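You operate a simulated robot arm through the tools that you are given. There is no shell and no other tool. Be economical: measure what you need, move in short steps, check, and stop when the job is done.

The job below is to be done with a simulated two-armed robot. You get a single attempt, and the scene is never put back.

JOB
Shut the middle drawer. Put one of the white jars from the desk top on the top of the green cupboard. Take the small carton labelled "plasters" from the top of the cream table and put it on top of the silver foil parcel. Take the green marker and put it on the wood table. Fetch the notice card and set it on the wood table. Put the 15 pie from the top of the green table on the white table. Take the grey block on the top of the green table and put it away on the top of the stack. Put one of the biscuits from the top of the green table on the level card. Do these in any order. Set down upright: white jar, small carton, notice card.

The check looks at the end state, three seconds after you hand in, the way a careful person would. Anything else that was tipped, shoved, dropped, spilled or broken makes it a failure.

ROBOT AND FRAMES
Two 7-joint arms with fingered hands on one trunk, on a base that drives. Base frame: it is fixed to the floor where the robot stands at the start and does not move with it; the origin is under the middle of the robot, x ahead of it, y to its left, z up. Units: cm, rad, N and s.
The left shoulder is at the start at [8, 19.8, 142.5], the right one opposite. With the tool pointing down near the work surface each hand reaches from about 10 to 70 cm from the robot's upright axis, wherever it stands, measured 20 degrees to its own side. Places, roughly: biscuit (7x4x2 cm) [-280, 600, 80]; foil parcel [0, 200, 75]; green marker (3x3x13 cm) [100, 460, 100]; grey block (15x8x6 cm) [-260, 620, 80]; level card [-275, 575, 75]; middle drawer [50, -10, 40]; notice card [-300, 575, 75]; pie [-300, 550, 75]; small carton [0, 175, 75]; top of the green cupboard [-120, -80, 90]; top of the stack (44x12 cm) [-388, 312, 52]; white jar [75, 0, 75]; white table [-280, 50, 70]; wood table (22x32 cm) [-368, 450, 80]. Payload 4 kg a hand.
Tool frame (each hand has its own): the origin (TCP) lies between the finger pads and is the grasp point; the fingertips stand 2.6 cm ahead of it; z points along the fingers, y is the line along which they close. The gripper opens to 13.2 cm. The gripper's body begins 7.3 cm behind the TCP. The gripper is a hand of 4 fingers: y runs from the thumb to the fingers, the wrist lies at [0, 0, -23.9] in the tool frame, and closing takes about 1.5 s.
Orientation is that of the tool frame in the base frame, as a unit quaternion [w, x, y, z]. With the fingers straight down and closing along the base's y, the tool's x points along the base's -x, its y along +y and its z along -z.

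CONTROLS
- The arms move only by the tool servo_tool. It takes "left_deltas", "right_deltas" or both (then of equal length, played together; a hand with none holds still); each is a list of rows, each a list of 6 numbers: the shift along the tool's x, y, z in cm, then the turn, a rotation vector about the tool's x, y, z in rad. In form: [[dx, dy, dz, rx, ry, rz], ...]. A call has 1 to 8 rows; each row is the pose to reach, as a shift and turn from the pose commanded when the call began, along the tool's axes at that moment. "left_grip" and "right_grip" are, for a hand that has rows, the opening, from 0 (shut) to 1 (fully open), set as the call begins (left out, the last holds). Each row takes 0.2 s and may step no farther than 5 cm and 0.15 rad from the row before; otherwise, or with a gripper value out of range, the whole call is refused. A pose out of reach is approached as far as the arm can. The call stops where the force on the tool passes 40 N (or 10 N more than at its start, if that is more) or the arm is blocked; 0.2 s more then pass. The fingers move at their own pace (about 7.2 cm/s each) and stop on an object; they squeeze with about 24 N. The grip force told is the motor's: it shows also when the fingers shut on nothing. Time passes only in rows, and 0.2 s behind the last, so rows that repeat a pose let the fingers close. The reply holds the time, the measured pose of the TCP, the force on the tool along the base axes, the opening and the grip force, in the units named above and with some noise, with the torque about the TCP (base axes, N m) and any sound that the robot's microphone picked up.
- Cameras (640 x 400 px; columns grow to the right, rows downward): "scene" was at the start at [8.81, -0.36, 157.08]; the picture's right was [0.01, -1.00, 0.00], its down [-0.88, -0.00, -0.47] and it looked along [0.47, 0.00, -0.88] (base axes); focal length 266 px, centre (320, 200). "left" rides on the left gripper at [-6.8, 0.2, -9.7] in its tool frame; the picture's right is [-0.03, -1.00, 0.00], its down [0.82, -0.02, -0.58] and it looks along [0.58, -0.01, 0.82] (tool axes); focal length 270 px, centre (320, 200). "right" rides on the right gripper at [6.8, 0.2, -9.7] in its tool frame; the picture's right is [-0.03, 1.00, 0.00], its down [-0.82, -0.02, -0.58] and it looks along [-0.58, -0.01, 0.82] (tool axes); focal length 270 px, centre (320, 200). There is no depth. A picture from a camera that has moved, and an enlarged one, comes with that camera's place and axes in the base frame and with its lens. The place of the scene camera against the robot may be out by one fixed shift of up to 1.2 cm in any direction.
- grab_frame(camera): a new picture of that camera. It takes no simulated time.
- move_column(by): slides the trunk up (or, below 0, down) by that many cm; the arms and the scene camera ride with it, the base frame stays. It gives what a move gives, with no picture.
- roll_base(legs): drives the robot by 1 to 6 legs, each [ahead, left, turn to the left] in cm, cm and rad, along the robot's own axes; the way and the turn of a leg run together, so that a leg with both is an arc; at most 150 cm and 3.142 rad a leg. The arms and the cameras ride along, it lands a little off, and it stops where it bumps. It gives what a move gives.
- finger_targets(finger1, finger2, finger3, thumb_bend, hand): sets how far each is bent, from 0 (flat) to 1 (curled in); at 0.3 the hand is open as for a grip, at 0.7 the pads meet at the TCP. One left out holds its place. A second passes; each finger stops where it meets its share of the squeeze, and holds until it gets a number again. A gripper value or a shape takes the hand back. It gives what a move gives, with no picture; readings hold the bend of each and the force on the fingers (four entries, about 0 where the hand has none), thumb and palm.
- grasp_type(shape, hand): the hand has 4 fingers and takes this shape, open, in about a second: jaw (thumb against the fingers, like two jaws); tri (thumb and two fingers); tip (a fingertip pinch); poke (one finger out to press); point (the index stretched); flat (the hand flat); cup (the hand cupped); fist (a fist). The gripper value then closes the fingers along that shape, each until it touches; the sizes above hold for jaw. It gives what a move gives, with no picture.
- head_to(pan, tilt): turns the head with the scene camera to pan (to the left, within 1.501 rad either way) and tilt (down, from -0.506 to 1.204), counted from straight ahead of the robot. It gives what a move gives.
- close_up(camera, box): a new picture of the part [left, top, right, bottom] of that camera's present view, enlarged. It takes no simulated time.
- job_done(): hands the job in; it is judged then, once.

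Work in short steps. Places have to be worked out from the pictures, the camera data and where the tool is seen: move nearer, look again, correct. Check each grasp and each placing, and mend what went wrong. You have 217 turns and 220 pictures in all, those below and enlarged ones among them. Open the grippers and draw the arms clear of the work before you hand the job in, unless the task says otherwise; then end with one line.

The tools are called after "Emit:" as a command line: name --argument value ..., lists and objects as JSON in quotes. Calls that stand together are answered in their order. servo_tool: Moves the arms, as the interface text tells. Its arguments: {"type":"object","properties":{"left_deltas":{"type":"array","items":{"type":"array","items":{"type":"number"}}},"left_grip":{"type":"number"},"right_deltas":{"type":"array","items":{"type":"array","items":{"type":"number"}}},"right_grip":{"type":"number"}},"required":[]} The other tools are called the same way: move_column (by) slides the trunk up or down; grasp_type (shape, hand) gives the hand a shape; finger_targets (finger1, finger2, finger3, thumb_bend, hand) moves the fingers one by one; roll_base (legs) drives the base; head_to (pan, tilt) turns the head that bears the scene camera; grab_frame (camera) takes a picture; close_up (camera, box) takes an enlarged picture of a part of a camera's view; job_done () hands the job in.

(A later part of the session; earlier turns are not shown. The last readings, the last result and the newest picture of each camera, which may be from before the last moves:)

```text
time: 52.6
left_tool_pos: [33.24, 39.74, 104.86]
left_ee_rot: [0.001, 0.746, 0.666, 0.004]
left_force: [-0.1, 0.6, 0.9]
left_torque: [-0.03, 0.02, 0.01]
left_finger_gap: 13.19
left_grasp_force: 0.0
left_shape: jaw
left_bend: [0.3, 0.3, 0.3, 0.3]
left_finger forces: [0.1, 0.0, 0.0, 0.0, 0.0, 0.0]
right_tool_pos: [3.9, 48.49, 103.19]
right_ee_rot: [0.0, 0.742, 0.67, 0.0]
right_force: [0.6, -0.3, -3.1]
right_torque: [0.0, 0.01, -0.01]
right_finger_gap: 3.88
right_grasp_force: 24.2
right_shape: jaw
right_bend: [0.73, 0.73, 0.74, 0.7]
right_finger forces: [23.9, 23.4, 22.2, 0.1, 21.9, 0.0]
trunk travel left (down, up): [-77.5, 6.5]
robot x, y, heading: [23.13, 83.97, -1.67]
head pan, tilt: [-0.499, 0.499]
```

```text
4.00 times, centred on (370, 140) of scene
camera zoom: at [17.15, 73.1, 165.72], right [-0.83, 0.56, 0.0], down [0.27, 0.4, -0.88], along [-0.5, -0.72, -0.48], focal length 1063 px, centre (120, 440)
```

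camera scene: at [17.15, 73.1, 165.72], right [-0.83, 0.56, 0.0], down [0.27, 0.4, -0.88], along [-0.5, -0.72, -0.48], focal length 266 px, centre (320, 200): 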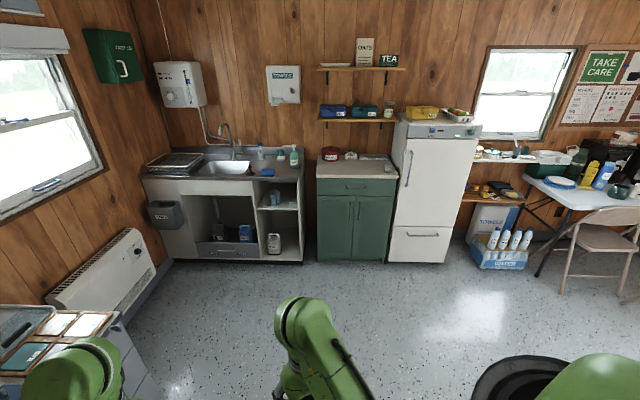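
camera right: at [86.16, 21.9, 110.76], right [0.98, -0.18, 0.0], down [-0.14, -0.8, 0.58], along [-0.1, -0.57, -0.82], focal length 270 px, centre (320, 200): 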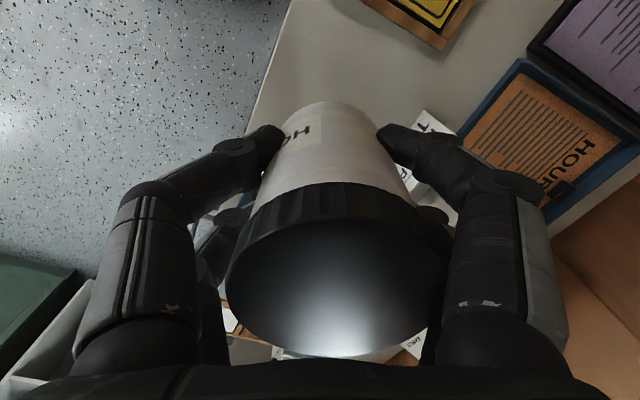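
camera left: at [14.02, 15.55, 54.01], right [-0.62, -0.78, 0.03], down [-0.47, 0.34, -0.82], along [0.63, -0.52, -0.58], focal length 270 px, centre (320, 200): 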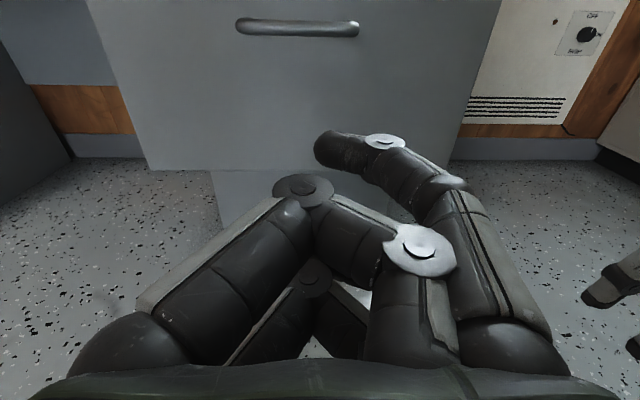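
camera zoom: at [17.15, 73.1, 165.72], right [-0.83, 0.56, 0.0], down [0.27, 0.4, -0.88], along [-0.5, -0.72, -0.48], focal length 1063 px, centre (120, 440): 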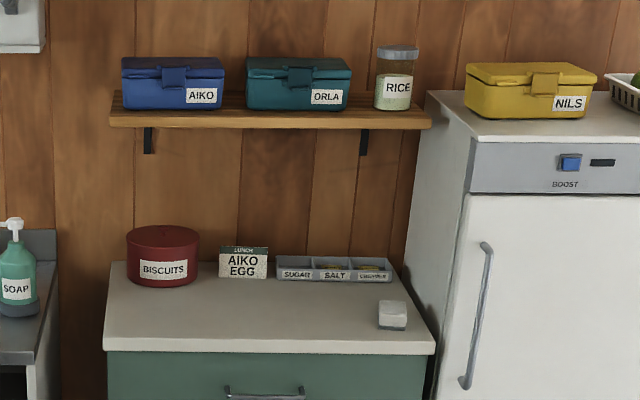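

I aim to set the jar near (-110,-67). I turn to face the cupboard, drive most of the way, and look again.

Emit:
roll_base --legs '[[0, 0, -0.5], [125, -8.6, 0]]'

Emit:
head_to --pan -0.2 --tilt 0.75

Emit:
grab_frame --camera "scene"

Emit:
grab_frame --camera "right"

```text
time: 60.3
left_tool_pos: [-67.02, -56.29, 104.87]
left_ee_rot: [0.004, 0.89, 0.456, 0.002]
left_force: [-0.3, 0.5, 0.6]
left_torque: [-0.03, 0.01, 0.01]
left_finger_gap: 13.17
left_grasp_force: 0.0
left_shape: jaw
left_bend: [0.3, 0.3, 0.3, 0.3]
left_finger forces: [0.0, 0.0, 0.1, 0.0, 0.0, 0.1]
right_tool_pos: [-88.18, -34.33, 103.12]
right_ee_rot: [0.0, 0.887, 0.462, 0.0]
right_force: [0.5, -0.6, -3.3]
right_torque: [0.01, 0.01, 0.0]
right_finger_gap: 3.87
right_grasp_force: 24.2
right_shape: jaw
right_bend: [0.73, 0.73, 0.74, 0.7]
right_finger forces: [23.8, 23.4, 22.3, 0.1, 22.0, 0.0]
trunk travel left (down, up): [-77.5, 6.5]
robot x, y, heading: [-54.18, -12.59, -2.181]
head pan, tilt: [-0.499, 0.499]
```

```text
time: 61.1
left_tool_pos: [-67.09, -56.33, 104.84]
left_ee_rot: [0.002, 0.89, 0.456, 0.004]
left_force: [0.7, -0.5, -0.2]
left_torque: [-0.01, 0.02, 0.02]
left_finger_gap: 13.18
left_grasp_force: 0.0
left_shape: jaw
left_bend: [0.3, 0.3, 0.3, 0.3]
left_finger forces: [0.0, 0.0, 0.0, 0.1, 0.0, 0.0]
right_tool_pos: [-88.5, -34.43, 103.17]
right_ee_rot: [0.0, 0.887, 0.462, 0.0]
right_force: [-0.3, 0.1, -3.1]
right_torque: [0.03, 0.03, 0.03]
right_finger_gap: 3.85
right_grasp_force: 24.3
right_shape: jaw
right_bend: [0.73, 0.73, 0.74, 0.7]
right_finger forces: [24.0, 23.5, 22.3, 0.0, 22.0, 0.0]
trunk travel left (down, up): [-77.5, 6.5]
robot x, y, heading: [-54.39, -12.84, -2.182]
head pan, tilt: [-0.201, 0.75]
```

```text
195 pictures are left
camera scene: at [-62.7, -21.37, 163.54], right [-0.69, 0.73, 0.0], down [0.49, 0.47, -0.73], along [-0.53, -0.5, -0.68], focal length 266 px, centre (320, 200)
```

scene: 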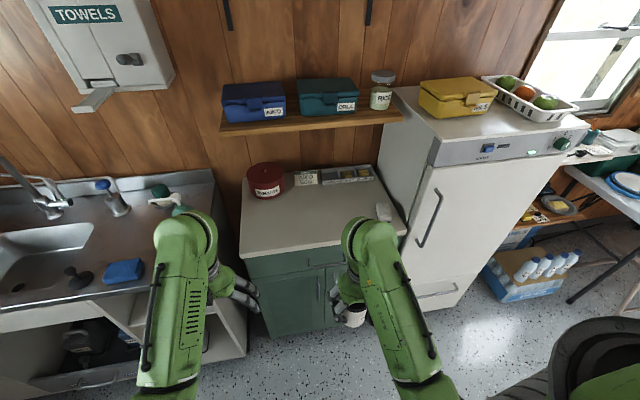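

```text
194 pictures are left
camera right: at [-84.43, -28.98, 112.89], right [0.8, -0.59, 0.0], down [-0.48, -0.66, 0.58], along [-0.34, -0.46, -0.82], focal length 270 px, centre (320, 200)
```

right: 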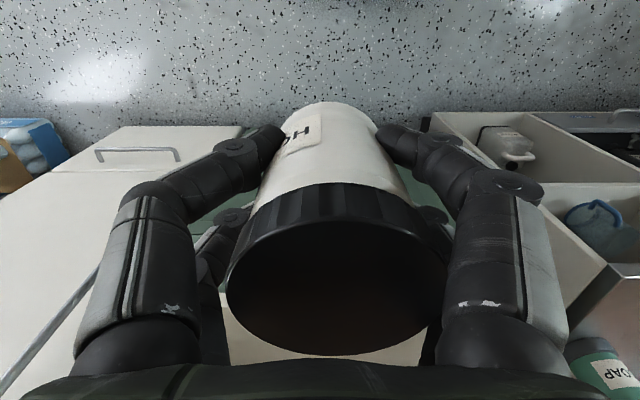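

The free front-centre of the cupboard top lies around (-109,-70), its front edge about 66 cm ahead of me. I raise the trunk 5 cm, drive 30 cm ahead and shift left a bit.

Emit:
move_column --by 5

Emit:
roll_base --legs '[[30, 3.6, 0]]'

Emit:
head_to --pan -0.3 --tilt 1.0

Emit:
grab_frame --camera "scene"

Emit:
grab_frame --camera "right"

```text
time: 62.0
left_tool_pos: [-67.14, -56.4, 109.74]
left_ee_rot: [0.002, 0.89, 0.456, 0.002]
left_force: [0.1, 0.1, 0.0]
left_torque: [-0.01, 0.02, 0.01]
left_finger_gap: 13.2
left_grasp_force: 0.1
left_shape: jaw
left_bend: [0.3, 0.3, 0.3, 0.3]
left_finger forces: [0.0, 0.0, 0.0, 0.1, 0.0, 0.0]
right_tool_pos: [-88.41, -34.34, 108.12]
right_ee_rot: [-0.001, 0.887, 0.462, 0.001]
right_force: [0.0, -0.1, -2.8]
right_torque: [0.03, 0.0, 0.02]
right_finger_gap: 3.83
right_grasp_force: 24.0
right_shape: jaw
right_bend: [0.73, 0.73, 0.74, 0.7]
right_finger forces: [23.9, 23.4, 22.3, 0.1, 22.0, 0.1]
trunk travel left (down, up): [-82.5, 1.5]
robot x, y, heading: [-54.44, -12.68, -2.182]
head pan, tilt: [-0.201, 0.75]
```

```text
time: 64.1
left_tool_pos: [-81.22, -82.92, 109.91]
left_ee_rot: [0.003, 0.889, 0.457, 0.002]
left_force: [-0.2, 0.5, 0.5]
left_torque: [-0.01, 0.01, -0.04]
left_finger_gap: 13.18
left_grasp_force: 0.0
left_shape: jaw
left_bend: [0.3, 0.3, 0.3, 0.3]
left_finger forces: [0.1, 0.0, 0.0, 0.0, 0.1, 0.1]
right_tool_pos: [-102.7, -61.07, 108.21]
right_ee_rot: [0.001, 0.887, 0.463, 0.0]
right_force: [0.4, 0.2, -3.7]
right_torque: [0.01, 0.03, -0.01]
right_finger_gap: 3.89
right_grasp_force: 23.5
right_shape: jaw
right_bend: [0.73, 0.73, 0.74, 0.7]
right_finger forces: [23.8, 23.5, 22.3, 0.0, 22.0, 0.0]
trunk travel left (down, up): [-82.5, 1.5]
robot x, y, heading: [-68.28, -39.54, -2.181]
head pan, tilt: [-0.201, 0.75]
```

```text
time: 64.8
left_tool_pos: [-81.31, -83.24, 109.84]
left_ee_rot: [0.003, 0.89, 0.457, 0.003]
left_force: [-0.1, -0.3, 0.1]
left_torque: [-0.01, 0.01, -0.05]
left_finger_gap: 13.19
left_grasp_force: 0.1
left_shape: jaw
left_bend: [0.3, 0.3, 0.3, 0.3]
left_finger forces: [0.0, 0.0, 0.1, 0.1, 0.1, 0.0]
right_tool_pos: [-102.69, -61.15, 108.04]
right_ee_rot: [-0.001, 0.886, 0.463, 0.0]
right_force: [-0.3, -0.7, -2.9]
right_torque: [-0.01, -0.03, 0.0]
right_finger_gap: 3.85
right_grasp_force: 23.7
right_shape: jaw
right_bend: [0.73, 0.73, 0.74, 0.7]
right_finger forces: [23.9, 23.5, 22.2, 0.0, 22.0, 0.1]
trunk travel left (down, up): [-82.5, 1.5]
robot x, y, heading: [-68.59, -39.84, -2.182]
head pan, tilt: [-0.3, 1.0]
```

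```text
193 pictures are left
camera scene: at [-76.48, -46.71, 166.63], right [-0.61, 0.79, 0.0], down [0.66, 0.52, -0.54], along [-0.43, -0.33, -0.84], focal length 266 px, centre (320, 200)
```

scene: 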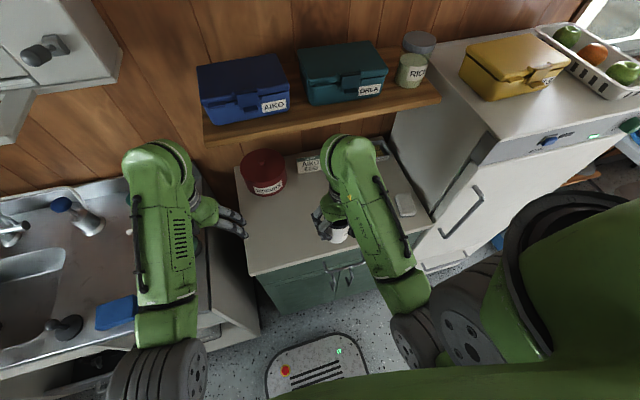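

```text
192 pictures are left
camera right: at [-98.72, -55.8, 117.89], right [0.81, -0.59, 0.0], down [-0.48, -0.66, 0.58], along [-0.34, -0.46, -0.82], focal length 270 px, centre (320, 200)
```

right: 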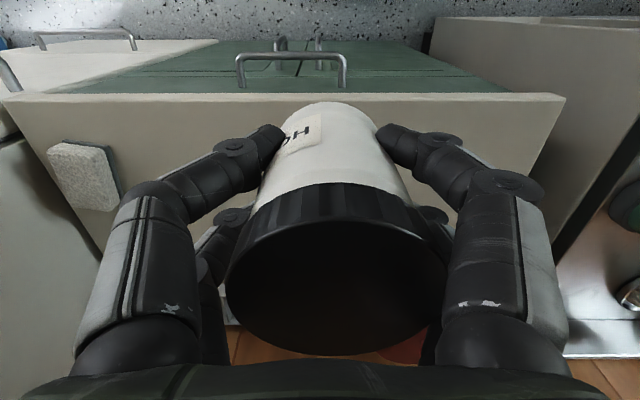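

The front edge of the cupboard is right below the TCP, so I go 11 cm ahead and lower to just above the surface.

Emit:
servo_tool --right_deltas '[[-4, 0, 0, 0, 0, 0], [-8, 0, 0, 0, 0, 0], [-11, 0, 0, 0, 0, 0], [-11, 0, 4, 0, 0, 0], [-11, 0, 8, 0, 0, 0], [-11, 0, 9.5, 0, 0, 0]]'

Emit:
grab_frame --camera "scene"

Emit:
grab_frame --camera "right"

Emit:
grab_frame --camera "left"

```text
time: 66.2
left_tool_pos: [-81.36, -83.24, 109.8]
left_ee_rot: [0.003, 0.89, 0.457, 0.003]
left_force: [0.4, 0.2, 0.5]
left_torque: [0.01, 0.01, 0.02]
left_finger_gap: 13.21
left_grasp_force: 0.1
left_shape: jaw
left_bend: [0.3, 0.3, 0.3, 0.3]
left_finger forces: [0.0, 0.0, 0.0, 0.1, 0.1, 0.0]
right_tool_pos: [-108.98, -70.3, 98.53]
right_ee_rot: [0.0, 0.886, 0.463, 0.001]
right_force: [-0.5, -0.3, -2.9]
right_torque: [0.0, 0.0, 0.0]
right_finger_gap: 3.86
right_grasp_force: 24.4
right_shape: jaw
right_bend: [0.73, 0.73, 0.74, 0.7]
right_finger forces: [24.6, 24.4, 23.0, 0.0, 22.6, 0.1]
trunk travel left (down, up): [-82.5, 1.5]
robot x, y, heading: [-68.87, -39.67, -2.183]
head pan, tilt: [-0.3, 1.0]
```

```text
191 pictures are left
camera scene: at [-76.55, -46.83, 166.62], right [-0.61, 0.79, 0.0], down [0.66, 0.52, -0.54], along [-0.43, -0.33, -0.84], focal length 266 px, centre (320, 200)
```

scene: 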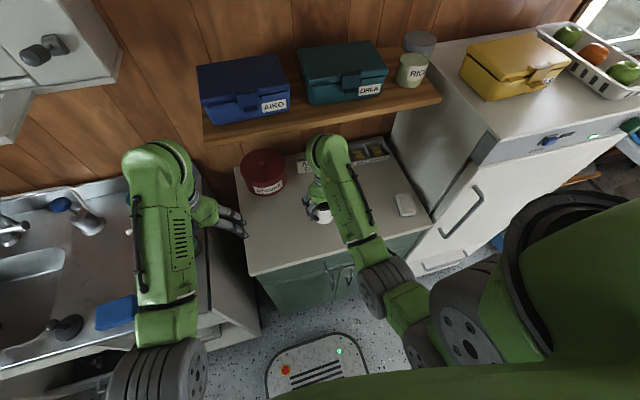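

```text
190 pictures are left
camera right: at [-105.08, -64.8, 108.2], right [0.81, -0.59, 0.0], down [-0.48, -0.66, 0.58], along [-0.34, -0.47, -0.82], focal length 270 px, centre (320, 200)
```

right: 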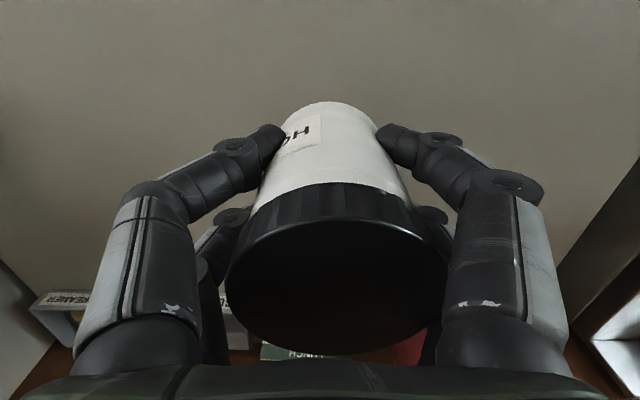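

```text
189 pictures are left
camera left: at [-85.34, -88.96, 119.48], right [-0.83, 0.56, -0.01], down [0.45, 0.68, 0.58], along [0.33, 0.48, -0.81], focal length 270 px, centre (320, 200)
```

left: 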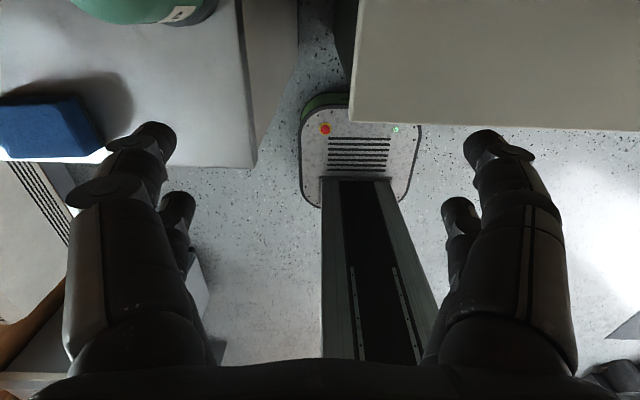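

There is free surface under the jar. I lower in small steps until contact.

Emit:
servo_tool --right_deltas '[[0, 0, 0.4, 0, 0, 0], [0, 0, 0.8, 0, 0, 0], [0, 0, 1.2, 0, 0, 0], [0, 0, 1.6, 0, 0, 0], [0, 0, 2.0, 0, 0, 0], [0, 0, 2.3, 0, 0, 0], [0, 0, 2.6, 0, 0, 0]]'

```text
time: 67.8
left_tool_pos: [-81.42, -83.03, 109.76]
left_ee_rot: [0.002, 0.889, 0.458, 0.004]
left_force: [0.6, 0.4, 0.2]
left_torque: [0.02, -0.01, 0.01]
left_finger_gap: 13.21
left_grasp_force: 0.1
left_shape: jaw
left_bend: [0.3, 0.3, 0.3, 0.3]
left_finger forces: [0.0, 0.1, 0.0, 0.0, 0.1, 0.0]
right_tool_pos: [-108.93, -70.28, 96.05]
right_ee_rot: [0.0, 0.887, 0.462, 0.001]
right_force: [-0.4, -0.6, -2.7]
right_torque: [0.02, 0.02, 0.0]
right_finger_gap: 3.87
right_grasp_force: 24.0
right_shape: jaw
right_bend: [0.73, 0.73, 0.74, 0.7]
right_finger forces: [24.7, 24.4, 23.2, 0.0, 22.8, 0.0]
trunk travel left (down, up): [-82.5, 1.5]
robot x, y, heading: [-68.37, -39.53, -2.183]
head pan, tilt: [-0.3, 1.0]
```

No contact yet at z 96; I keep lowering in small steps.

Emit:
servo_tool --right_deltas '[[0, 0, 0.3, 0, 0, 0], [0, 0, 0.6, 0, 0, 0], [0, 0, 0.9, 0, 0, 0], [0, 0, 1.2, 0, 0, 0], [0, 0, 1.5, 0, 0, 0], [0, 0, 1.8, 0, 0, 0], [0, 0, 2.1, 0, 0, 0], [0, 0, 2.4, 0, 0, 0]]'

Emit:
grab_frame --camera "right"

```text
time: 69.7
left_tool_pos: [-81.33, -83.2, 109.83]
left_ee_rot: [0.002, 0.89, 0.457, 0.004]
left_force: [-0.2, 0.4, 0.7]
left_torque: [0.02, 0.0, 0.0]
left_finger_gap: 13.19
left_grasp_force: 0.1
left_shape: jaw
left_bend: [0.3, 0.3, 0.3, 0.3]
left_finger forces: [0.0, 0.0, 0.0, 0.1, 0.0, 0.0]
right_tool_pos: [-109.06, -70.27, 93.68]
right_ee_rot: [0.0, 0.887, 0.462, 0.0]
right_force: [0.7, 1.3, -2.5]
right_torque: [0.0, -0.02, -0.03]
right_finger_gap: 3.83
right_grasp_force: 23.9
right_shape: jaw
right_bend: [0.73, 0.73, 0.74, 0.7]
right_finger forces: [24.9, 24.5, 23.3, 0.0, 22.9, 0.1]
trunk travel left (down, up): [-82.5, 1.5]
robot x, y, heading: [-68.45, -39.65, -2.174]
head pan, tilt: [-0.3, 1.0]
```

```text
188 pictures are left
camera right: at [-105.08, -64.9, 103.39], right [0.81, -0.59, 0.0], down [-0.48, -0.66, 0.58], along [-0.34, -0.47, -0.82], focal length 270 px, centre (320, 200)
```

right: 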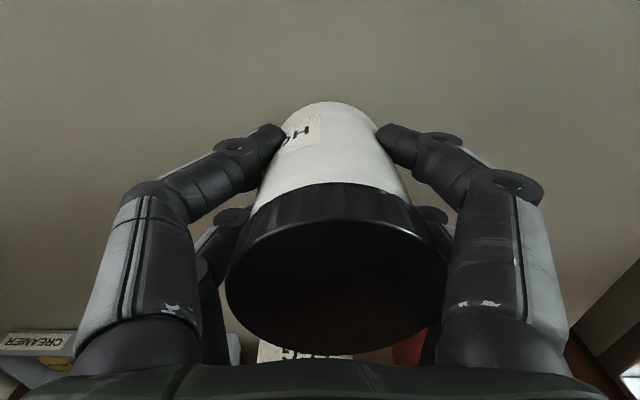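

Still only the jar's weight; the surface must be lower than guessed. I go on down.

Emit:
servo_tool --right_deltas '[[0, 0, 0.4, 0, 0, 0], [0, 0, 0.8, 0, 0, 0], [0, 0, 1.2, 0, 0, 0], [0, 0, 1.6, 0, 0, 0], [0, 0, 2.0, 0, 0, 0], [0, 0, 2.4, 0, 0, 0], [0, 0, 2.8, 0, 0, 0], [0, 0, 3.2, 0, 0, 0]]'

Emit:
grab_frame --camera "right"

```text
time: 70.6
left_tool_pos: [-81.16, -82.85, 109.93]
left_ee_rot: [0.003, 0.889, 0.457, 0.002]
left_force: [0.5, -1.1, -0.2]
left_torque: [-0.03, 0.0, 0.01]
left_finger_gap: 13.21
left_grasp_force: 0.2
left_shape: jaw
left_bend: [0.3, 0.3, 0.3, 0.3]
left_finger forces: [0.0, 0.0, 0.1, 0.0, 0.0, 0.0]
right_tool_pos: [-109.3, -70.52, 93.1]
right_ee_rot: [0.006, 0.887, 0.462, -0.009]
right_force: [4.0, 8.1, 22.9]
right_torque: [0.29, -0.18, 0.0]
right_finger_gap: 3.92
right_grasp_force: 23.6
right_shape: jaw
right_bend: [0.74, 0.74, 0.74, 0.71]
right_finger forces: [30.9, 27.4, 24.5, 0.0, 29.2, 0.0]
trunk travel left (down, up): [-82.5, 1.5]
robot x, y, heading: [-68.8, -39.41, -2.177]
head pan, tilt: [-0.3, 1.0]
stopped in row 4 (right hand): the force on the tool passed its limit at 44 N (the readings are from after the stop); the commanded pose is now the measured one
```

```text
187 pictures are left
camera right: at [-105.06, -64.92, 102.69], right [0.8, -0.59, 0.0], down [-0.48, -0.65, 0.59], along [-0.35, -0.48, -0.8], focal length 270 px, centre (320, 200)
```

right: 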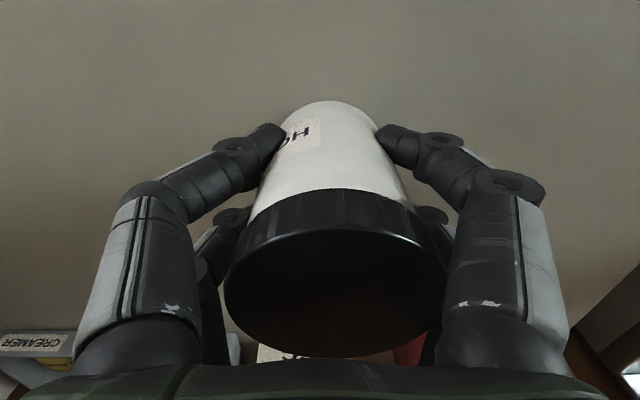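

Contact is made at z≈93. I ease off slightly and open.

Emit:
servo_tool --right_deltas '[[0, 0, -0.2, 0, 0, 0], [0, 0, -0.2, 0, 0, 0]]'

Emit:
servo_tool --right_deltas '[[0, 0, 0, 0, 0, 0], [0, 0, 0, 0, 0, 0], [0, 0, 0, 0, 0, 0], [0, 0, 0, 0, 0, 0], [0, 0, 0, 0, 0, 0], [0, 0, 0, 0, 0, 0]]' --right_grip 0.9

Emit:
grab_frame --camera "right"

```text
time: 71.2
left_tool_pos: [-81.31, -82.96, 109.87]
left_ee_rot: [0.002, 0.89, 0.457, 0.0]
left_force: [0.1, -0.6, -0.6]
left_torque: [-0.04, -0.03, 0.01]
left_finger_gap: 13.21
left_grasp_force: 0.1
left_shape: jaw
left_bend: [0.3, 0.3, 0.3, 0.3]
left_finger forces: [0.0, 0.1, 0.1, 0.0, 0.0, 0.0]
right_tool_pos: [-109.32, -70.58, 93.1]
right_ee_rot: [0.004, 0.887, 0.462, -0.008]
right_force: [2.0, 2.7, 16.8]
right_torque: [0.11, -0.14, -0.09]
right_finger_gap: 3.92
right_grasp_force: 23.7
right_shape: jaw
right_bend: [0.74, 0.74, 0.74, 0.71]
right_finger forces: [29.9, 28.8, 25.8, 0.0, 27.5, 0.0]
trunk travel left (down, up): [-82.5, 1.5]
robot x, y, heading: [-68.65, -39.38, -2.178]
head pan, tilt: [-0.3, 1.0]
```

```text
time: 72.6
left_tool_pos: [-81.32, -83.14, 109.82]
left_ee_rot: [0.003, 0.889, 0.457, 0.004]
left_force: [-0.5, -0.2, -0.6]
left_torque: [0.02, -0.01, 0.0]
left_finger_gap: 13.21
left_grasp_force: 0.0
left_shape: jaw
left_bend: [0.3, 0.3, 0.3, 0.3]
left_finger forces: [0.0, 0.0, 0.0, 0.0, 0.1, 0.1]
right_tool_pos: [-109.24, -70.51, 92.88]
right_ee_rot: [0.003, 0.887, 0.462, -0.006]
right_force: [0.4, -0.4, -0.2]
right_torque: [-0.02, -0.03, -0.02]
right_finger_gap: 11.87
right_grasp_force: 0.1
right_shape: jaw
right_bend: [0.48, 0.48, 0.48, 0.33]
right_finger forces: [0.0, 0.0, 0.0, 0.0, 0.0, 0.0]
trunk travel left (down, up): [-82.5, 1.5]
robot x, y, heading: [-68.72, -39.15, -2.175]
head pan, tilt: [-0.3, 1.0]
```

```text
186 pictures are left
camera right: at [-105.24, -65.05, 102.58], right [0.8, -0.59, 0.0], down [-0.48, -0.65, 0.59], along [-0.35, -0.47, -0.81], focal length 270 px, centre (320, 200)
```

right: 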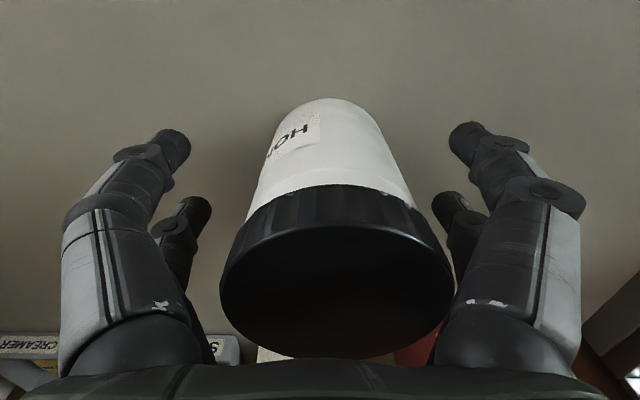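

The jar stands free. I raise the hand straight up, retract, and verify.

Emit:
servo_tool --right_deltas '[[0, 0, -3, 0, 0, 0], [0, 0, -7, 0, 0, 0], [0, 0, -11, 0, 0, 0], [0, 0, -15, 0, 0, 0], [5, 0, -15, 0, 0, 0], [10, 0, -15, 0, 0, 0], [14, 0, -14, 0, 0, 0]]' --right_grip 1.0

Emit:
grab_frame --camera "scene"

Emit:
grab_frame --camera "right"

```text
time: 74.2
left_tool_pos: [-81.29, -82.97, 109.86]
left_ee_rot: [0.002, 0.889, 0.457, 0.003]
left_force: [-0.4, 0.3, -0.3]
left_torque: [-0.02, -0.04, -0.03]
left_finger_gap: 13.19
left_grasp_force: 0.0
left_shape: jaw
left_bend: [0.3, 0.3, 0.3, 0.3]
left_finger forces: [0.1, 0.0, 0.0, 0.0, 0.0, 0.0]
right_tool_pos: [-100.98, -58.75, 106.68]
right_ee_rot: [0.004, 0.887, 0.461, -0.007]
right_force: [0.0, 0.6, -0.2]
right_torque: [-0.04, -0.02, 0.0]
right_finger_gap: 13.18
right_grasp_force: 0.1
right_shape: jaw
right_bend: [0.3, 0.3, 0.3, 0.3]
right_finger forces: [0.1, 0.0, 0.1, 0.0, 0.0, 0.0]
trunk travel left (down, up): [-82.5, 1.5]
robot x, y, heading: [-68.87, -39.78, -2.182]
head pan, tilt: [-0.3, 1.0]
```

```text
185 pictures are left
camera scene: at [-76.4, -46.59, 166.63], right [-0.61, 0.79, 0.0], down [0.66, 0.52, -0.54], along [-0.43, -0.33, -0.84], focal length 266 px, centre (320, 200)
```

scene: 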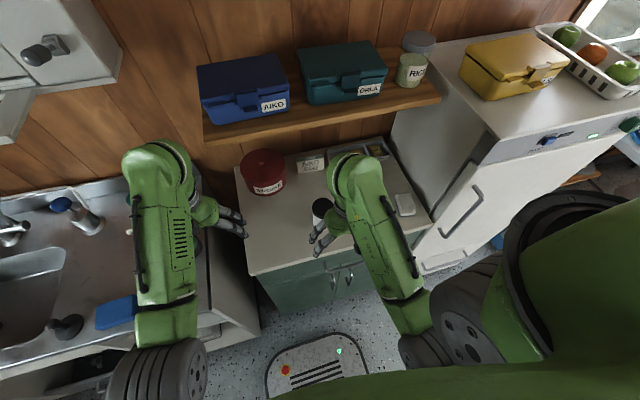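

```text
184 pictures are left
camera right: at [-97.04, -53.22, 116.47], right [0.8, -0.59, 0.0], down [-0.48, -0.65, 0.59], along [-0.35, -0.47, -0.81], focal length 270 px, centre (320, 200)
```

right: 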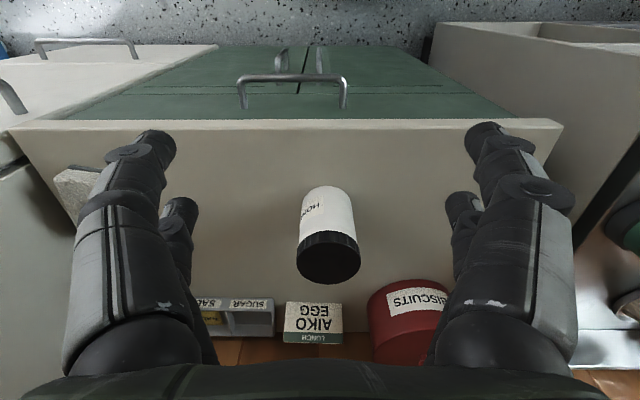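

The jar stands upright on the cupboard. I back off, turn toward the cream table, and look.

Emit:
roll_base --legs '[[-70, 0, 0], [0, 0, -2.7]]'

Emit:
head_to --pan 0.0 --tilt 0.5

Emit:
grab_frame --camera "scene"

```text
time: 84.6
left_tool_pos: [-33.66, 64.49, 109.71]
left_ee_rot: [-0.002, -0.626, 0.78, 0.001]
left_force: [-0.5, 0.0, 0.0]
left_torque: [-0.01, -0.02, -0.03]
left_finger_gap: 13.21
left_grasp_force: 0.0
left_shape: jaw
left_bend: [0.3, 0.3, 0.3, 0.3]
left_finger forces: [0.0, 0.0, 0.1, 0.1, 0.0, 0.0]
right_tool_pos: [-5.89, 49.91, 106.81]
right_ee_rot: [0.005, -0.63, 0.777, 0.004]
right_force: [-0.3, 0.4, 0.5]
right_torque: [-0.01, 0.02, -0.01]
right_finger_gap: 13.19
right_grasp_force: 0.0
right_shape: jaw
right_bend: [0.3, 0.3, 0.3, 0.3]
right_finger forces: [0.0, 0.0, 0.0, 0.0, 0.0, 0.1]
trunk travel left (down, up): [-82.5, 1.5]
robot x, y, heading: [-28.14, 19.26, 1.364]
head pan, tilt: [-0.3, 1.0]
```

```text
time: 85.5
left_tool_pos: [-33.62, 64.41, 109.81]
left_ee_rot: [-0.004, -0.626, 0.78, 0.001]
left_force: [0.8, -0.4, 0.1]
left_torque: [-0.01, 0.01, -0.04]
left_finger_gap: 13.19
left_grasp_force: 0.0
left_shape: jaw
left_bend: [0.3, 0.3, 0.3, 0.3]
left_finger forces: [0.0, 0.0, 0.0, 0.0, 0.0, 0.0]
right_tool_pos: [-5.77, 49.89, 106.74]
right_ee_rot: [0.004, -0.63, 0.776, 0.004]
right_force: [0.5, -0.1, 0.3]
right_torque: [0.0, 0.02, -0.02]
right_finger_gap: 13.2
right_grasp_force: 0.0
right_shape: jaw
right_bend: [0.3, 0.3, 0.3, 0.3]
right_finger forces: [0.0, 0.1, 0.0, 0.0, 0.0, 0.0]
trunk travel left (down, up): [-82.5, 1.5]
robot x, y, heading: [-28.03, 19.42, 1.362]
head pan, tilt: [0.0, 0.499]
```

```text
183 pictures are left
camera scene: at [-26.34, 30.85, 170.72], right [0.98, -0.2, 0.0], down [-0.1, -0.47, -0.88], along [0.18, 0.86, -0.48], focal length 266 px, centre (320, 200)
```

scene: 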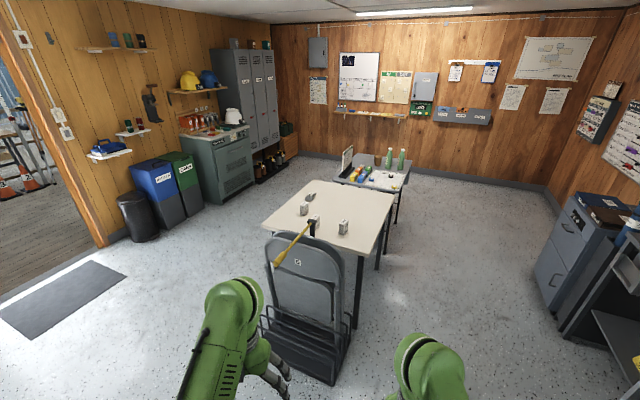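

The cream table is ahead, with a rack of chairs in front of it. I zoom in.

Emit:
close_up --camera "scene" --box '[240, 140, 440, 265]'

```text
3.20 times, centred on (340, 202) of scene
camera zoom: at [-26.34, 30.85, 170.72], right [0.98, -0.2, 0.0], down [-0.1, -0.47, -0.88], along [0.18, 0.86, -0.48], focal length 850 px, centre (256, 192)
```

zoom: 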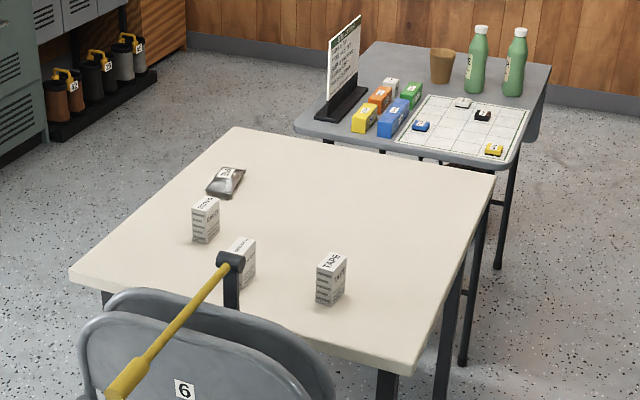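

Geometry: the table's left side is free, and from there carton and foil lie 15–35 cm in. I drive round the rack to the table's left side and turn to face it.

Emit:
roll_base --legs '[[0, 80, 0], [100, 0, 0], [62, 10, 0], [0, 0, -1.97]]'

Emit:
head_to --pan 0.0 --tilt 0.6

Emit:
grab_frame --camera "scene"

```text
time: 102.4
left_tool_pos: [-42.6, 187.89, 110.0]
left_ee_rot: [-0.001, 0.278, 0.961, 0.003]
left_force: [0.6, 0.8, 0.7]
left_torque: [-0.01, -0.01, 0.03]
left_finger_gap: 13.17
left_grasp_force: 0.0
left_shape: jaw
left_bend: [0.3, 0.3, 0.3, 0.3]
left_finger forces: [0.0, 0.0, 0.0, 0.0, 0.1, 0.0]
right_tool_pos: [-65.71, 166.59, 106.72]
right_ee_rot: [0.005, 0.273, 0.962, -0.002]
right_force: [-0.3, -0.1, 0.5]
right_torque: [0.02, -0.01, 0.01]
right_finger_gap: 13.19
right_grasp_force: 0.1
right_shape: jaw
right_bend: [0.3, 0.3, 0.3, 0.3]
right_finger forces: [0.0, 0.1, 0.0, 0.0, 0.0, 0.0]
trunk travel left (down, up): [-82.5, 1.5]
robot x, y, heading: [-87.0, 198.2, -0.553]
head pan, tilt: [0.0, 0.499]
```

```text
time: 103.1
left_tool_pos: [-42.63, 187.84, 109.82]
left_ee_rot: [-0.001, 0.278, 0.961, 0.003]
left_force: [0.1, 0.2, -0.4]
left_torque: [0.03, 0.0, 0.01]
left_finger_gap: 13.19
left_grasp_force: 0.0
left_shape: jaw
left_bend: [0.3, 0.3, 0.3, 0.3]
left_finger forces: [0.0, 0.0, 0.0, 0.0, 0.0, 0.0]
right_tool_pos: [-65.76, 166.62, 106.84]
right_ee_rot: [0.006, 0.272, 0.962, -0.002]
right_force: [0.9, 0.6, -0.6]
right_torque: [-0.02, 0.0, 0.01]
right_finger_gap: 13.18
right_grasp_force: 0.0
right_shape: jaw
right_bend: [0.3, 0.3, 0.3, 0.3]
right_finger forces: [0.0, 0.0, 0.0, 0.0, 0.0, 0.1]
trunk travel left (down, up): [-82.5, 1.5]
robot x, y, heading: [-86.75, 197.86, -0.551]
head pan, tilt: [0.0, 0.6]
```

```text
181 pictures are left
camera scene: at [-77.4, 191.4, 169.83], right [-0.52, -0.85, 0.0], down [-0.48, 0.3, -0.83], along [0.7, -0.43, -0.56], focal length 266 px, centre (320, 200)
```

scene: 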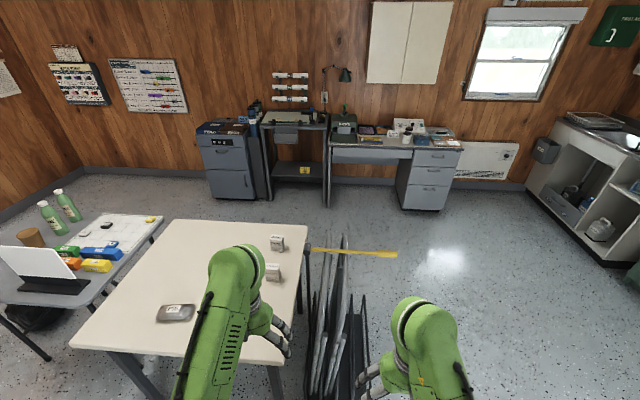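

The foil parcel and cartons are now in view to my left. I strafe left 50 cm and zoom for the labels.

Emit:
roll_base --legs '[[0, 50, -0.05], [15, 0, 0]]'

Emit:
head_to --pan -0.15 --tilt 0.85

Emit:
close_up --camera "scene" --box '[160, 50, 480, 250]'

Emit:
grab_frame --camera "right"

```text
time: 107.0
left_tool_pos: [-3.94, 219.1, 109.93]
left_ee_rot: [0.001, 0.302, 0.953, 0.003]
left_force: [0.2, 0.8, -0.3]
left_torque: [-0.01, -0.01, 0.02]
left_finger_gap: 13.2
left_grasp_force: 0.0
left_shape: jaw
left_bend: [0.3, 0.3, 0.3, 0.3]
left_finger forces: [0.1, 0.1, 0.0, 0.0, 0.0, 0.0]
right_tool_pos: [-28.01, 199.18, 106.87]
right_ee_rot: [0.008, 0.297, 0.955, -0.002]
right_force: [-0.4, 0.5, -0.2]
right_torque: [0.0, -0.04, 0.01]
right_finger_gap: 13.19
right_grasp_force: 0.0
right_shape: jaw
right_bend: [0.3, 0.3, 0.3, 0.3]
right_finger forces: [0.0, 0.1, 0.0, 0.1, 0.0, 0.0]
trunk travel left (down, up): [-82.5, 1.5]
robot x, y, heading: [-47.33, 231.61, -0.601]
head pan, tilt: [0.0, 0.6]
```

```text
time: 107.8
left_tool_pos: [-3.62, 218.88, 109.9]
left_ee_rot: [-0.001, 0.302, 0.953, 0.003]
left_force: [1.1, -0.1, 0.5]
left_torque: [0.0, 0.03, 0.0]
left_finger_gap: 13.18
left_grasp_force: 0.1
left_shape: jaw
left_bend: [0.3, 0.3, 0.3, 0.3]
left_finger forces: [0.0, 0.0, 0.0, 0.1, 0.0, 0.1]
right_tool_pos: [-27.81, 198.95, 106.79]
right_ee_rot: [0.005, 0.297, 0.955, -0.002]
right_force: [0.1, 0.3, -0.3]
right_torque: [-0.01, 0.02, 0.0]
right_finger_gap: 13.19
right_grasp_force: 0.0
right_shape: jaw
right_bend: [0.3, 0.3, 0.3, 0.3]
right_finger forces: [0.0, 0.0, 0.0, 0.0, 0.1, 0.0]
trunk travel left (down, up): [-82.5, 1.5]
robot x, y, heading: [-47.56, 231.5, -0.6]
head pan, tilt: [-0.15, 0.85]
```

```text
2.00 times, centred on (320, 150) of scene
camera zoom: at [-39.79, 223.91, 167.74], right [-0.68, -0.73, 0.0], down [-0.55, 0.51, -0.66], along [0.48, -0.45, -0.75], focal length 531 px, centre (320, 300)
```

zoom: 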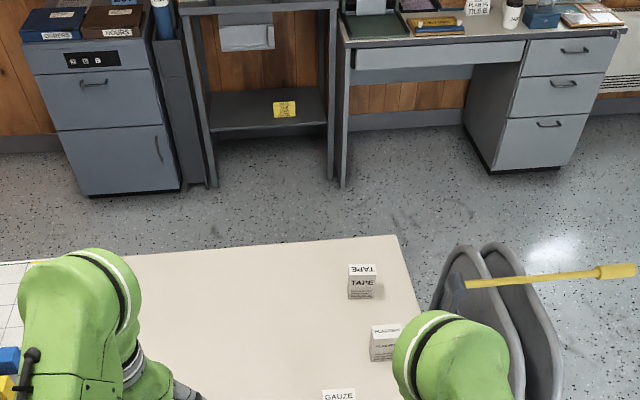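

```text
179 pictures are left
camera right: at [-33.56, 202.97, 116.42], right [0.59, 0.81, 0.0], down [0.65, -0.48, 0.59], along [0.48, -0.35, -0.81], focal length 270 px, centre (320, 200)
```

right: 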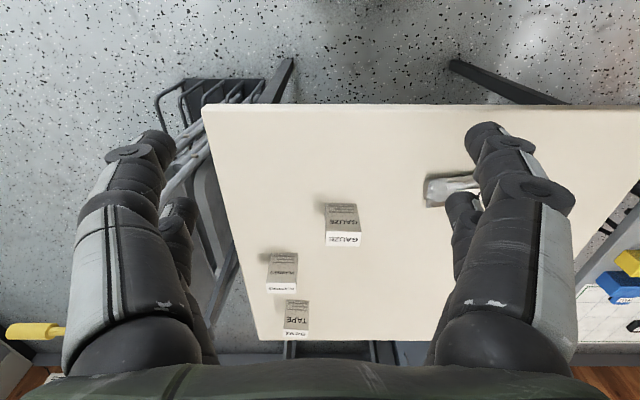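

The "plasters" carton is the middle one, about 6×3×9 cm, near (-0.6,169). I go forward 15 cm, and draw the left hand out of the way.

Emit:
roll_base --legs '[[15, 0, 0]]'

Emit:
servo_tool --left_deltas '[[3, 3, 0, 0, 0, 0], [6, 6, 0, 0, 0, 0], [9, 9, 0, 0, 0, 0], [12, 12, 0, 0, 0, 0], [14, 14, 0, 0, 0, 0]]' --right_deltas '[[-4, -2, 0, 0, 0, 0], [-8, -4, 0, 0, 0, 0], [-12, -6, 0, 0, 0, 0], [-14, -7.5, 0, 0, 0, 0], [-14, -7.5, 3, 0, 0, 0]]'

Emit:
grab_frame --camera "right"

Emit:
grab_frame --camera "scene"

```text
time: 109.2
left_tool_pos: [8.13, 210.56, 109.87]
left_ee_rot: [0.001, 0.302, 0.953, 0.003]
left_force: [-1.0, 0.3, 1.2]
left_torque: [-0.04, 0.0, 0.0]
left_finger_gap: 13.18
left_grasp_force: 0.0
left_shape: jaw
left_bend: [0.3, 0.3, 0.3, 0.3]
left_finger forces: [0.1, 0.0, 0.0, 0.0, 0.0, 0.0]
right_tool_pos: [-15.82, 190.67, 106.82]
right_ee_rot: [0.008, 0.297, 0.955, -0.002]
right_force: [-0.5, -0.2, -0.8]
right_torque: [-0.02, -0.03, 0.0]
right_finger_gap: 13.2
right_grasp_force: 0.2
right_shape: jaw
right_bend: [0.3, 0.3, 0.3, 0.3]
right_finger forces: [0.0, 0.0, 0.1, 0.0, 0.0, 0.0]
trunk travel left (down, up): [-82.5, 1.5]
robot x, y, heading: [-34.86, 222.67, -0.602]
head pan, tilt: [-0.15, 0.85]
```

```text
time: 110.4
left_tool_pos: [5.59, 222.84, 108.49]
left_ee_rot: [0.013, 0.384, 0.923, 0.002]
left_force: [-0.8, -0.2, 0.6]
left_torque: [0.01, 0.05, -0.02]
left_finger_gap: 13.18
left_grasp_force: 0.0
left_shape: jaw
left_bend: [0.3, 0.3, 0.3, 0.3]
left_finger forces: [0.1, 0.1, 0.0, 0.1, 0.0, 0.0]
left hand out of reach, approached as far as the arm can: row 1, 2, 3, 4, 5
right_tool_pos: [-8.31, 176.33, 104.77]
right_ee_rot: [0.007, 0.298, 0.955, -0.002]
right_force: [0.4, -0.5, -0.6]
right_torque: [0.02, 0.01, -0.01]
right_finger_gap: 13.2
right_grasp_force: 0.1
right_shape: jaw
right_bend: [0.3, 0.3, 0.3, 0.3]
right_finger forces: [0.0, 0.1, 0.0, 0.0, 0.0, 0.0]
trunk travel left (down, up): [-82.5, 1.5]
robot x, y, heading: [-34.85, 222.97, -0.599]
head pan, tilt: [-0.15, 0.85]
stopped in row 5 (left hand): the arm was blocked; the commanded pose is now the measured one
```

```text
178 pictures are left
camera right: at [-14.03, 180.43, 114.39], right [0.59, 0.81, 0.0], down [0.65, -0.48, 0.59], along [0.48, -0.35, -0.81], focal length 270 px, centre (320, 200)
```

right: 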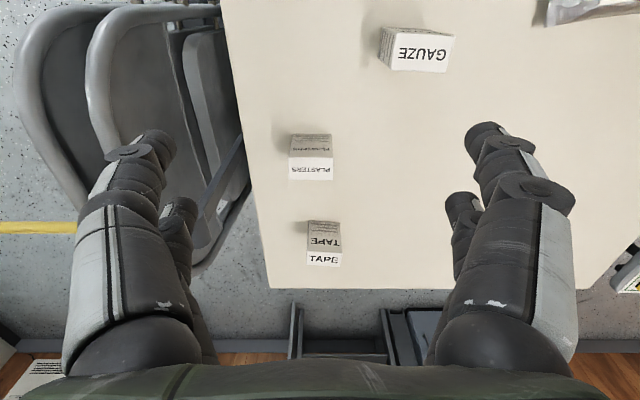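

```text
177 pictures are left
camera scene: at [-27.56, 215.47, 167.95], right [-0.68, -0.73, 0.0], down [-0.55, 0.51, -0.66], along [0.48, -0.45, -0.75], focal length 266 px, centre (320, 200)
```

scene: 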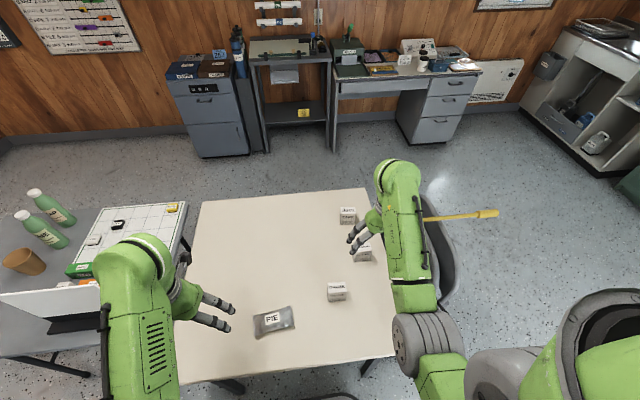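

The foil parcel (label PIE) is near (3.4,206.5), and plasters is centred near (0.5,168.4), top z≈81.5. I move over the carton with a partly closed hand, keeping off the chairs.

Emit:
servo_tool --right_deltas '[[-4, -0.5, 3, 0, 0, 0], [-8, -1, 6, 0, 0, 0], [-11.7, -1.5, 9, 0, 0, 0], [-11.7, -1.5, 12, 0, 0, 0]]' --right_grip 0.75

Emit:
grab_frame --camera "right"

```text
refused: row 1 steps farther than a row can; nothing moved
```

```text
176 pictures are left
camera right: at [-14.03, 180.43, 114.39], right [0.59, 0.81, 0.0], down [0.65, -0.48, 0.59], along [0.48, -0.35, -0.81], focal length 270 px, centre (320, 200)
```

right: 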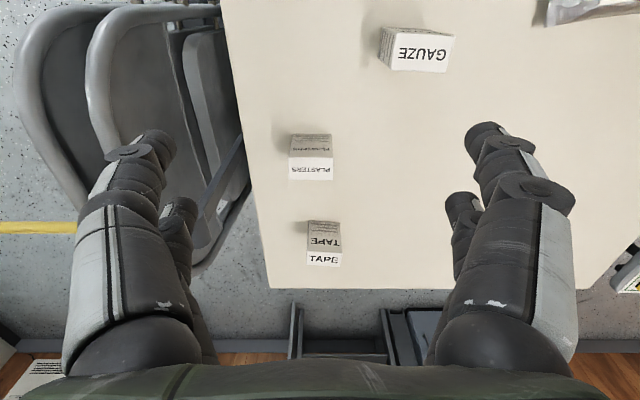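

Row limit is 5 cm in total; I resend with smaller rows.

Emit:
servo_tool --right_deltas '[[-4, -0.5, 0, 0, 0, 0], [-8, -1, 0, 0, 0, 0], [-11.7, -1.5, 0, 0, 0, 0], [-11.7, -1.5, 4, 0, 0, 0], [-11.7, -1.5, 8, 0, 0, 0], [-11.7, -1.5, 12, 0, 0, 0]]' --right_grip 0.75

Emit:
grab_frame --camera "right"

```text
time: 111.8
left_tool_pos: [5.54, 222.73, 108.07]
left_ee_rot: [0.01, 0.383, 0.923, 0.002]
left_force: [-0.2, -0.3, 0.4]
left_torque: [0.01, -0.02, -0.01]
left_finger_gap: 13.2
left_grasp_force: 0.1
left_shape: jaw
left_bend: [0.3, 0.3, 0.3, 0.3]
left_finger forces: [0.1, 0.1, 0.0, 0.0, 0.0, 0.0]
right_tool_pos: [0.89, 168.16, 92.73]
right_ee_rot: [0.006, 0.297, 0.955, -0.001]
right_force: [0.0, 0.0, 0.2]
right_torque: [0.0, 0.01, 0.0]
right_finger_gap: 9.94
right_grasp_force: 0.1
right_shape: jaw
right_bend: [0.63, 0.63, 0.63, 0.51]
right_finger forces: [0.0, 0.1, 0.0, 0.1, 0.0, 0.1]
trunk travel left (down, up): [-82.5, 1.5]
robot x, y, heading: [-35.09, 222.82, -0.604]
head pan, tilt: [-0.15, 0.85]
```

```text
175 pictures are left
camera right: at [-4.97, 172.24, 102.37], right [0.59, 0.81, 0.0], down [0.65, -0.48, 0.59], along [0.48, -0.34, -0.81], focal length 270 px, centre (320, 200)
```

right: 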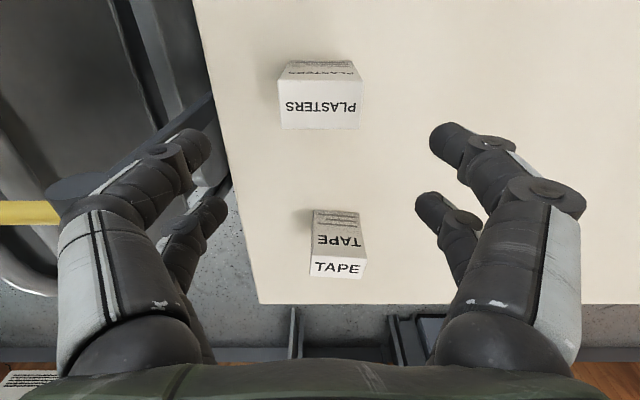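

The carton is centred between the fingers; I correct 1 cm back and go down to z 78, then close.

Emit:
servo_tool --right_deltas '[[1, 0, 3, 0, 0, 0], [1, 0, 7, 0, 0, 0], [1, 0, 11, 0, 0, 0], [1, 0, 14.5, 0, 0, 0], [1, 0, 14.5, 0, 0, 0]]'

Emit:
servo_tool --right_deltas '[[0, 0, 0, 0, 0, 0], [0, 0, 0, 0, 0, 0], [0, 0, 0, 0, 0, 0], [0, 0, 0, 0, 0, 0], [0, 0, 0, 0, 0, 0], [0, 0, 0, 0, 0, 0]]' --right_grip 0.0

Emit:
grab_frame --camera "right"

```text
time: 113.0
left_tool_pos: [5.69, 222.83, 108.19]
left_ee_rot: [0.011, 0.383, 0.924, 0.002]
left_force: [0.3, -0.6, -0.8]
left_torque: [-0.02, -0.02, 0.01]
left_finger_gap: 13.19
left_grasp_force: 0.0
left_shape: jaw
left_bend: [0.3, 0.3, 0.3, 0.3]
left_finger forces: [0.0, 0.0, 0.0, 0.1, 0.1, 0.1]
right_tool_pos: [-0.14, 168.89, 78.25]
right_ee_rot: [0.006, 0.297, 0.955, -0.003]
right_force: [0.5, -0.2, 0.0]
right_torque: [0.0, -0.02, -0.01]
right_finger_gap: 9.94
right_grasp_force: 0.0
right_shape: jaw
right_bend: [0.63, 0.63, 0.63, 0.51]
right_finger forces: [0.1, 0.0, 0.1, 0.0, 0.0, 0.1]
right hand out of reach, approached as far as the arm can: row 4
trunk travel left (down, up): [-82.5, 1.5]
robot x, y, heading: [-35.02, 222.48, -0.602]
head pan, tilt: [-0.15, 0.85]
```

```text
time: 114.4
left_tool_pos: [5.57, 222.91, 108.2]
left_ee_rot: [0.011, 0.383, 0.924, 0.002]
left_force: [0.0, -0.5, -0.1]
left_torque: [0.0, 0.02, 0.02]
left_finger_gap: 13.21
left_grasp_force: 0.1
left_shape: jaw
left_bend: [0.3, 0.3, 0.3, 0.3]
left_finger forces: [0.1, 0.0, 0.1, 0.1, 0.0, 0.0]
right_tool_pos: [-0.01, 168.82, 78.43]
right_ee_rot: [0.007, 0.298, 0.955, -0.002]
right_force: [1.5, 0.3, 3.3]
right_torque: [0.03, -0.12, -0.04]
right_finger_gap: 3.27
right_grasp_force: 24.0
right_shape: jaw
right_bend: [0.79, 0.72, 0.72, 0.75]
right_finger forces: [13.7, 27.5, 27.5, 0.0, 4.4, 0.0]
trunk travel left (down, up): [-82.5, 1.5]
robot x, y, heading: [-34.8, 222.64, -0.604]
head pan, tilt: [-0.15, 0.85]
```

```text
174 pictures are left
camera right: at [-5.8, 172.94, 88.0], right [0.59, 0.81, 0.0], down [0.65, -0.48, 0.59], along [0.48, -0.35, -0.81], focal length 270 px, centre (320, 200)
```

right: 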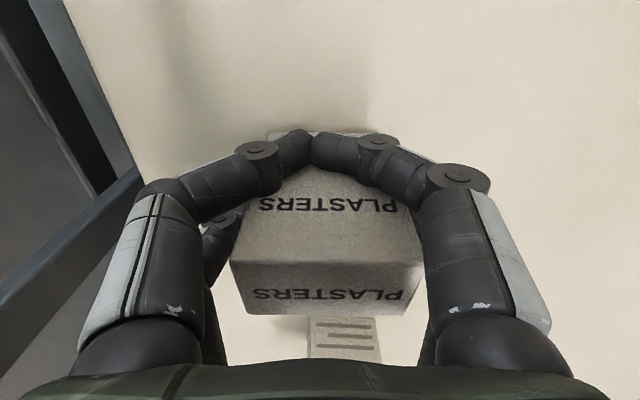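

The near fingers closed in front of the carton: it lies ~1.7 cm further ahead. I open, move forward 1.8 cm, and close again.

Emit:
servo_tool --right_deltas '[[0, 0, 0, 0, 0, 0], [0, 0, 0, 0, 0, 0], [0, 0, 0, 0, 0, 0], [0, 0, 0, 0, 0, 0], [0, 0, 0, 0, 0, 0], [-0.9, 0, 0, 0, 0, 0], [-1.8, 0, 0, 0, 0, 0], [-1.8, 0, 0, 0, 0, 0]]' --right_grip 0.75

Emit:
grab_frame --camera "right"

```text
time: 116.2
left_tool_pos: [5.49, 222.93, 108.08]
left_ee_rot: [0.012, 0.384, 0.923, 0.002]
left_force: [0.6, 0.2, 0.6]
left_torque: [0.03, 0.02, -0.03]
left_finger_gap: 13.16
left_grasp_force: 0.0
left_shape: jaw
left_bend: [0.3, 0.3, 0.3, 0.3]
left_finger forces: [0.0, 0.0, 0.0, 0.0, 0.0, 0.1]
right_tool_pos: [-0.04, 168.92, 78.37]
right_ee_rot: [0.007, 0.298, 0.955, -0.002]
right_force: [0.1, 0.2, -0.5]
right_torque: [-0.01, 0.01, -0.02]
right_finger_gap: 9.87
right_grasp_force: 0.0
right_shape: jaw
right_bend: [0.64, 0.64, 0.64, 0.51]
right_finger forces: [0.0, 0.0, 0.1, 0.1, 0.0, 0.0]
right hand out of reach, approached as far as the arm can: row 6, 7, 8
trunk travel left (down, up): [-82.5, 1.5]
robot x, y, heading: [-35.29, 223.13, -0.606]
head pan, tilt: [-0.15, 0.85]
```

```text
173 pictures are left
camera right: at [-5.82, 172.94, 87.98], right [0.59, 0.81, 0.0], down [0.65, -0.48, 0.59], along [0.48, -0.35, -0.81], focal length 270 px, centre (320, 200)
```

right: 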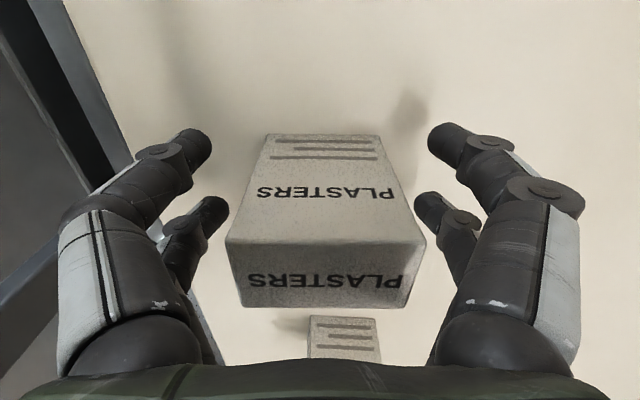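

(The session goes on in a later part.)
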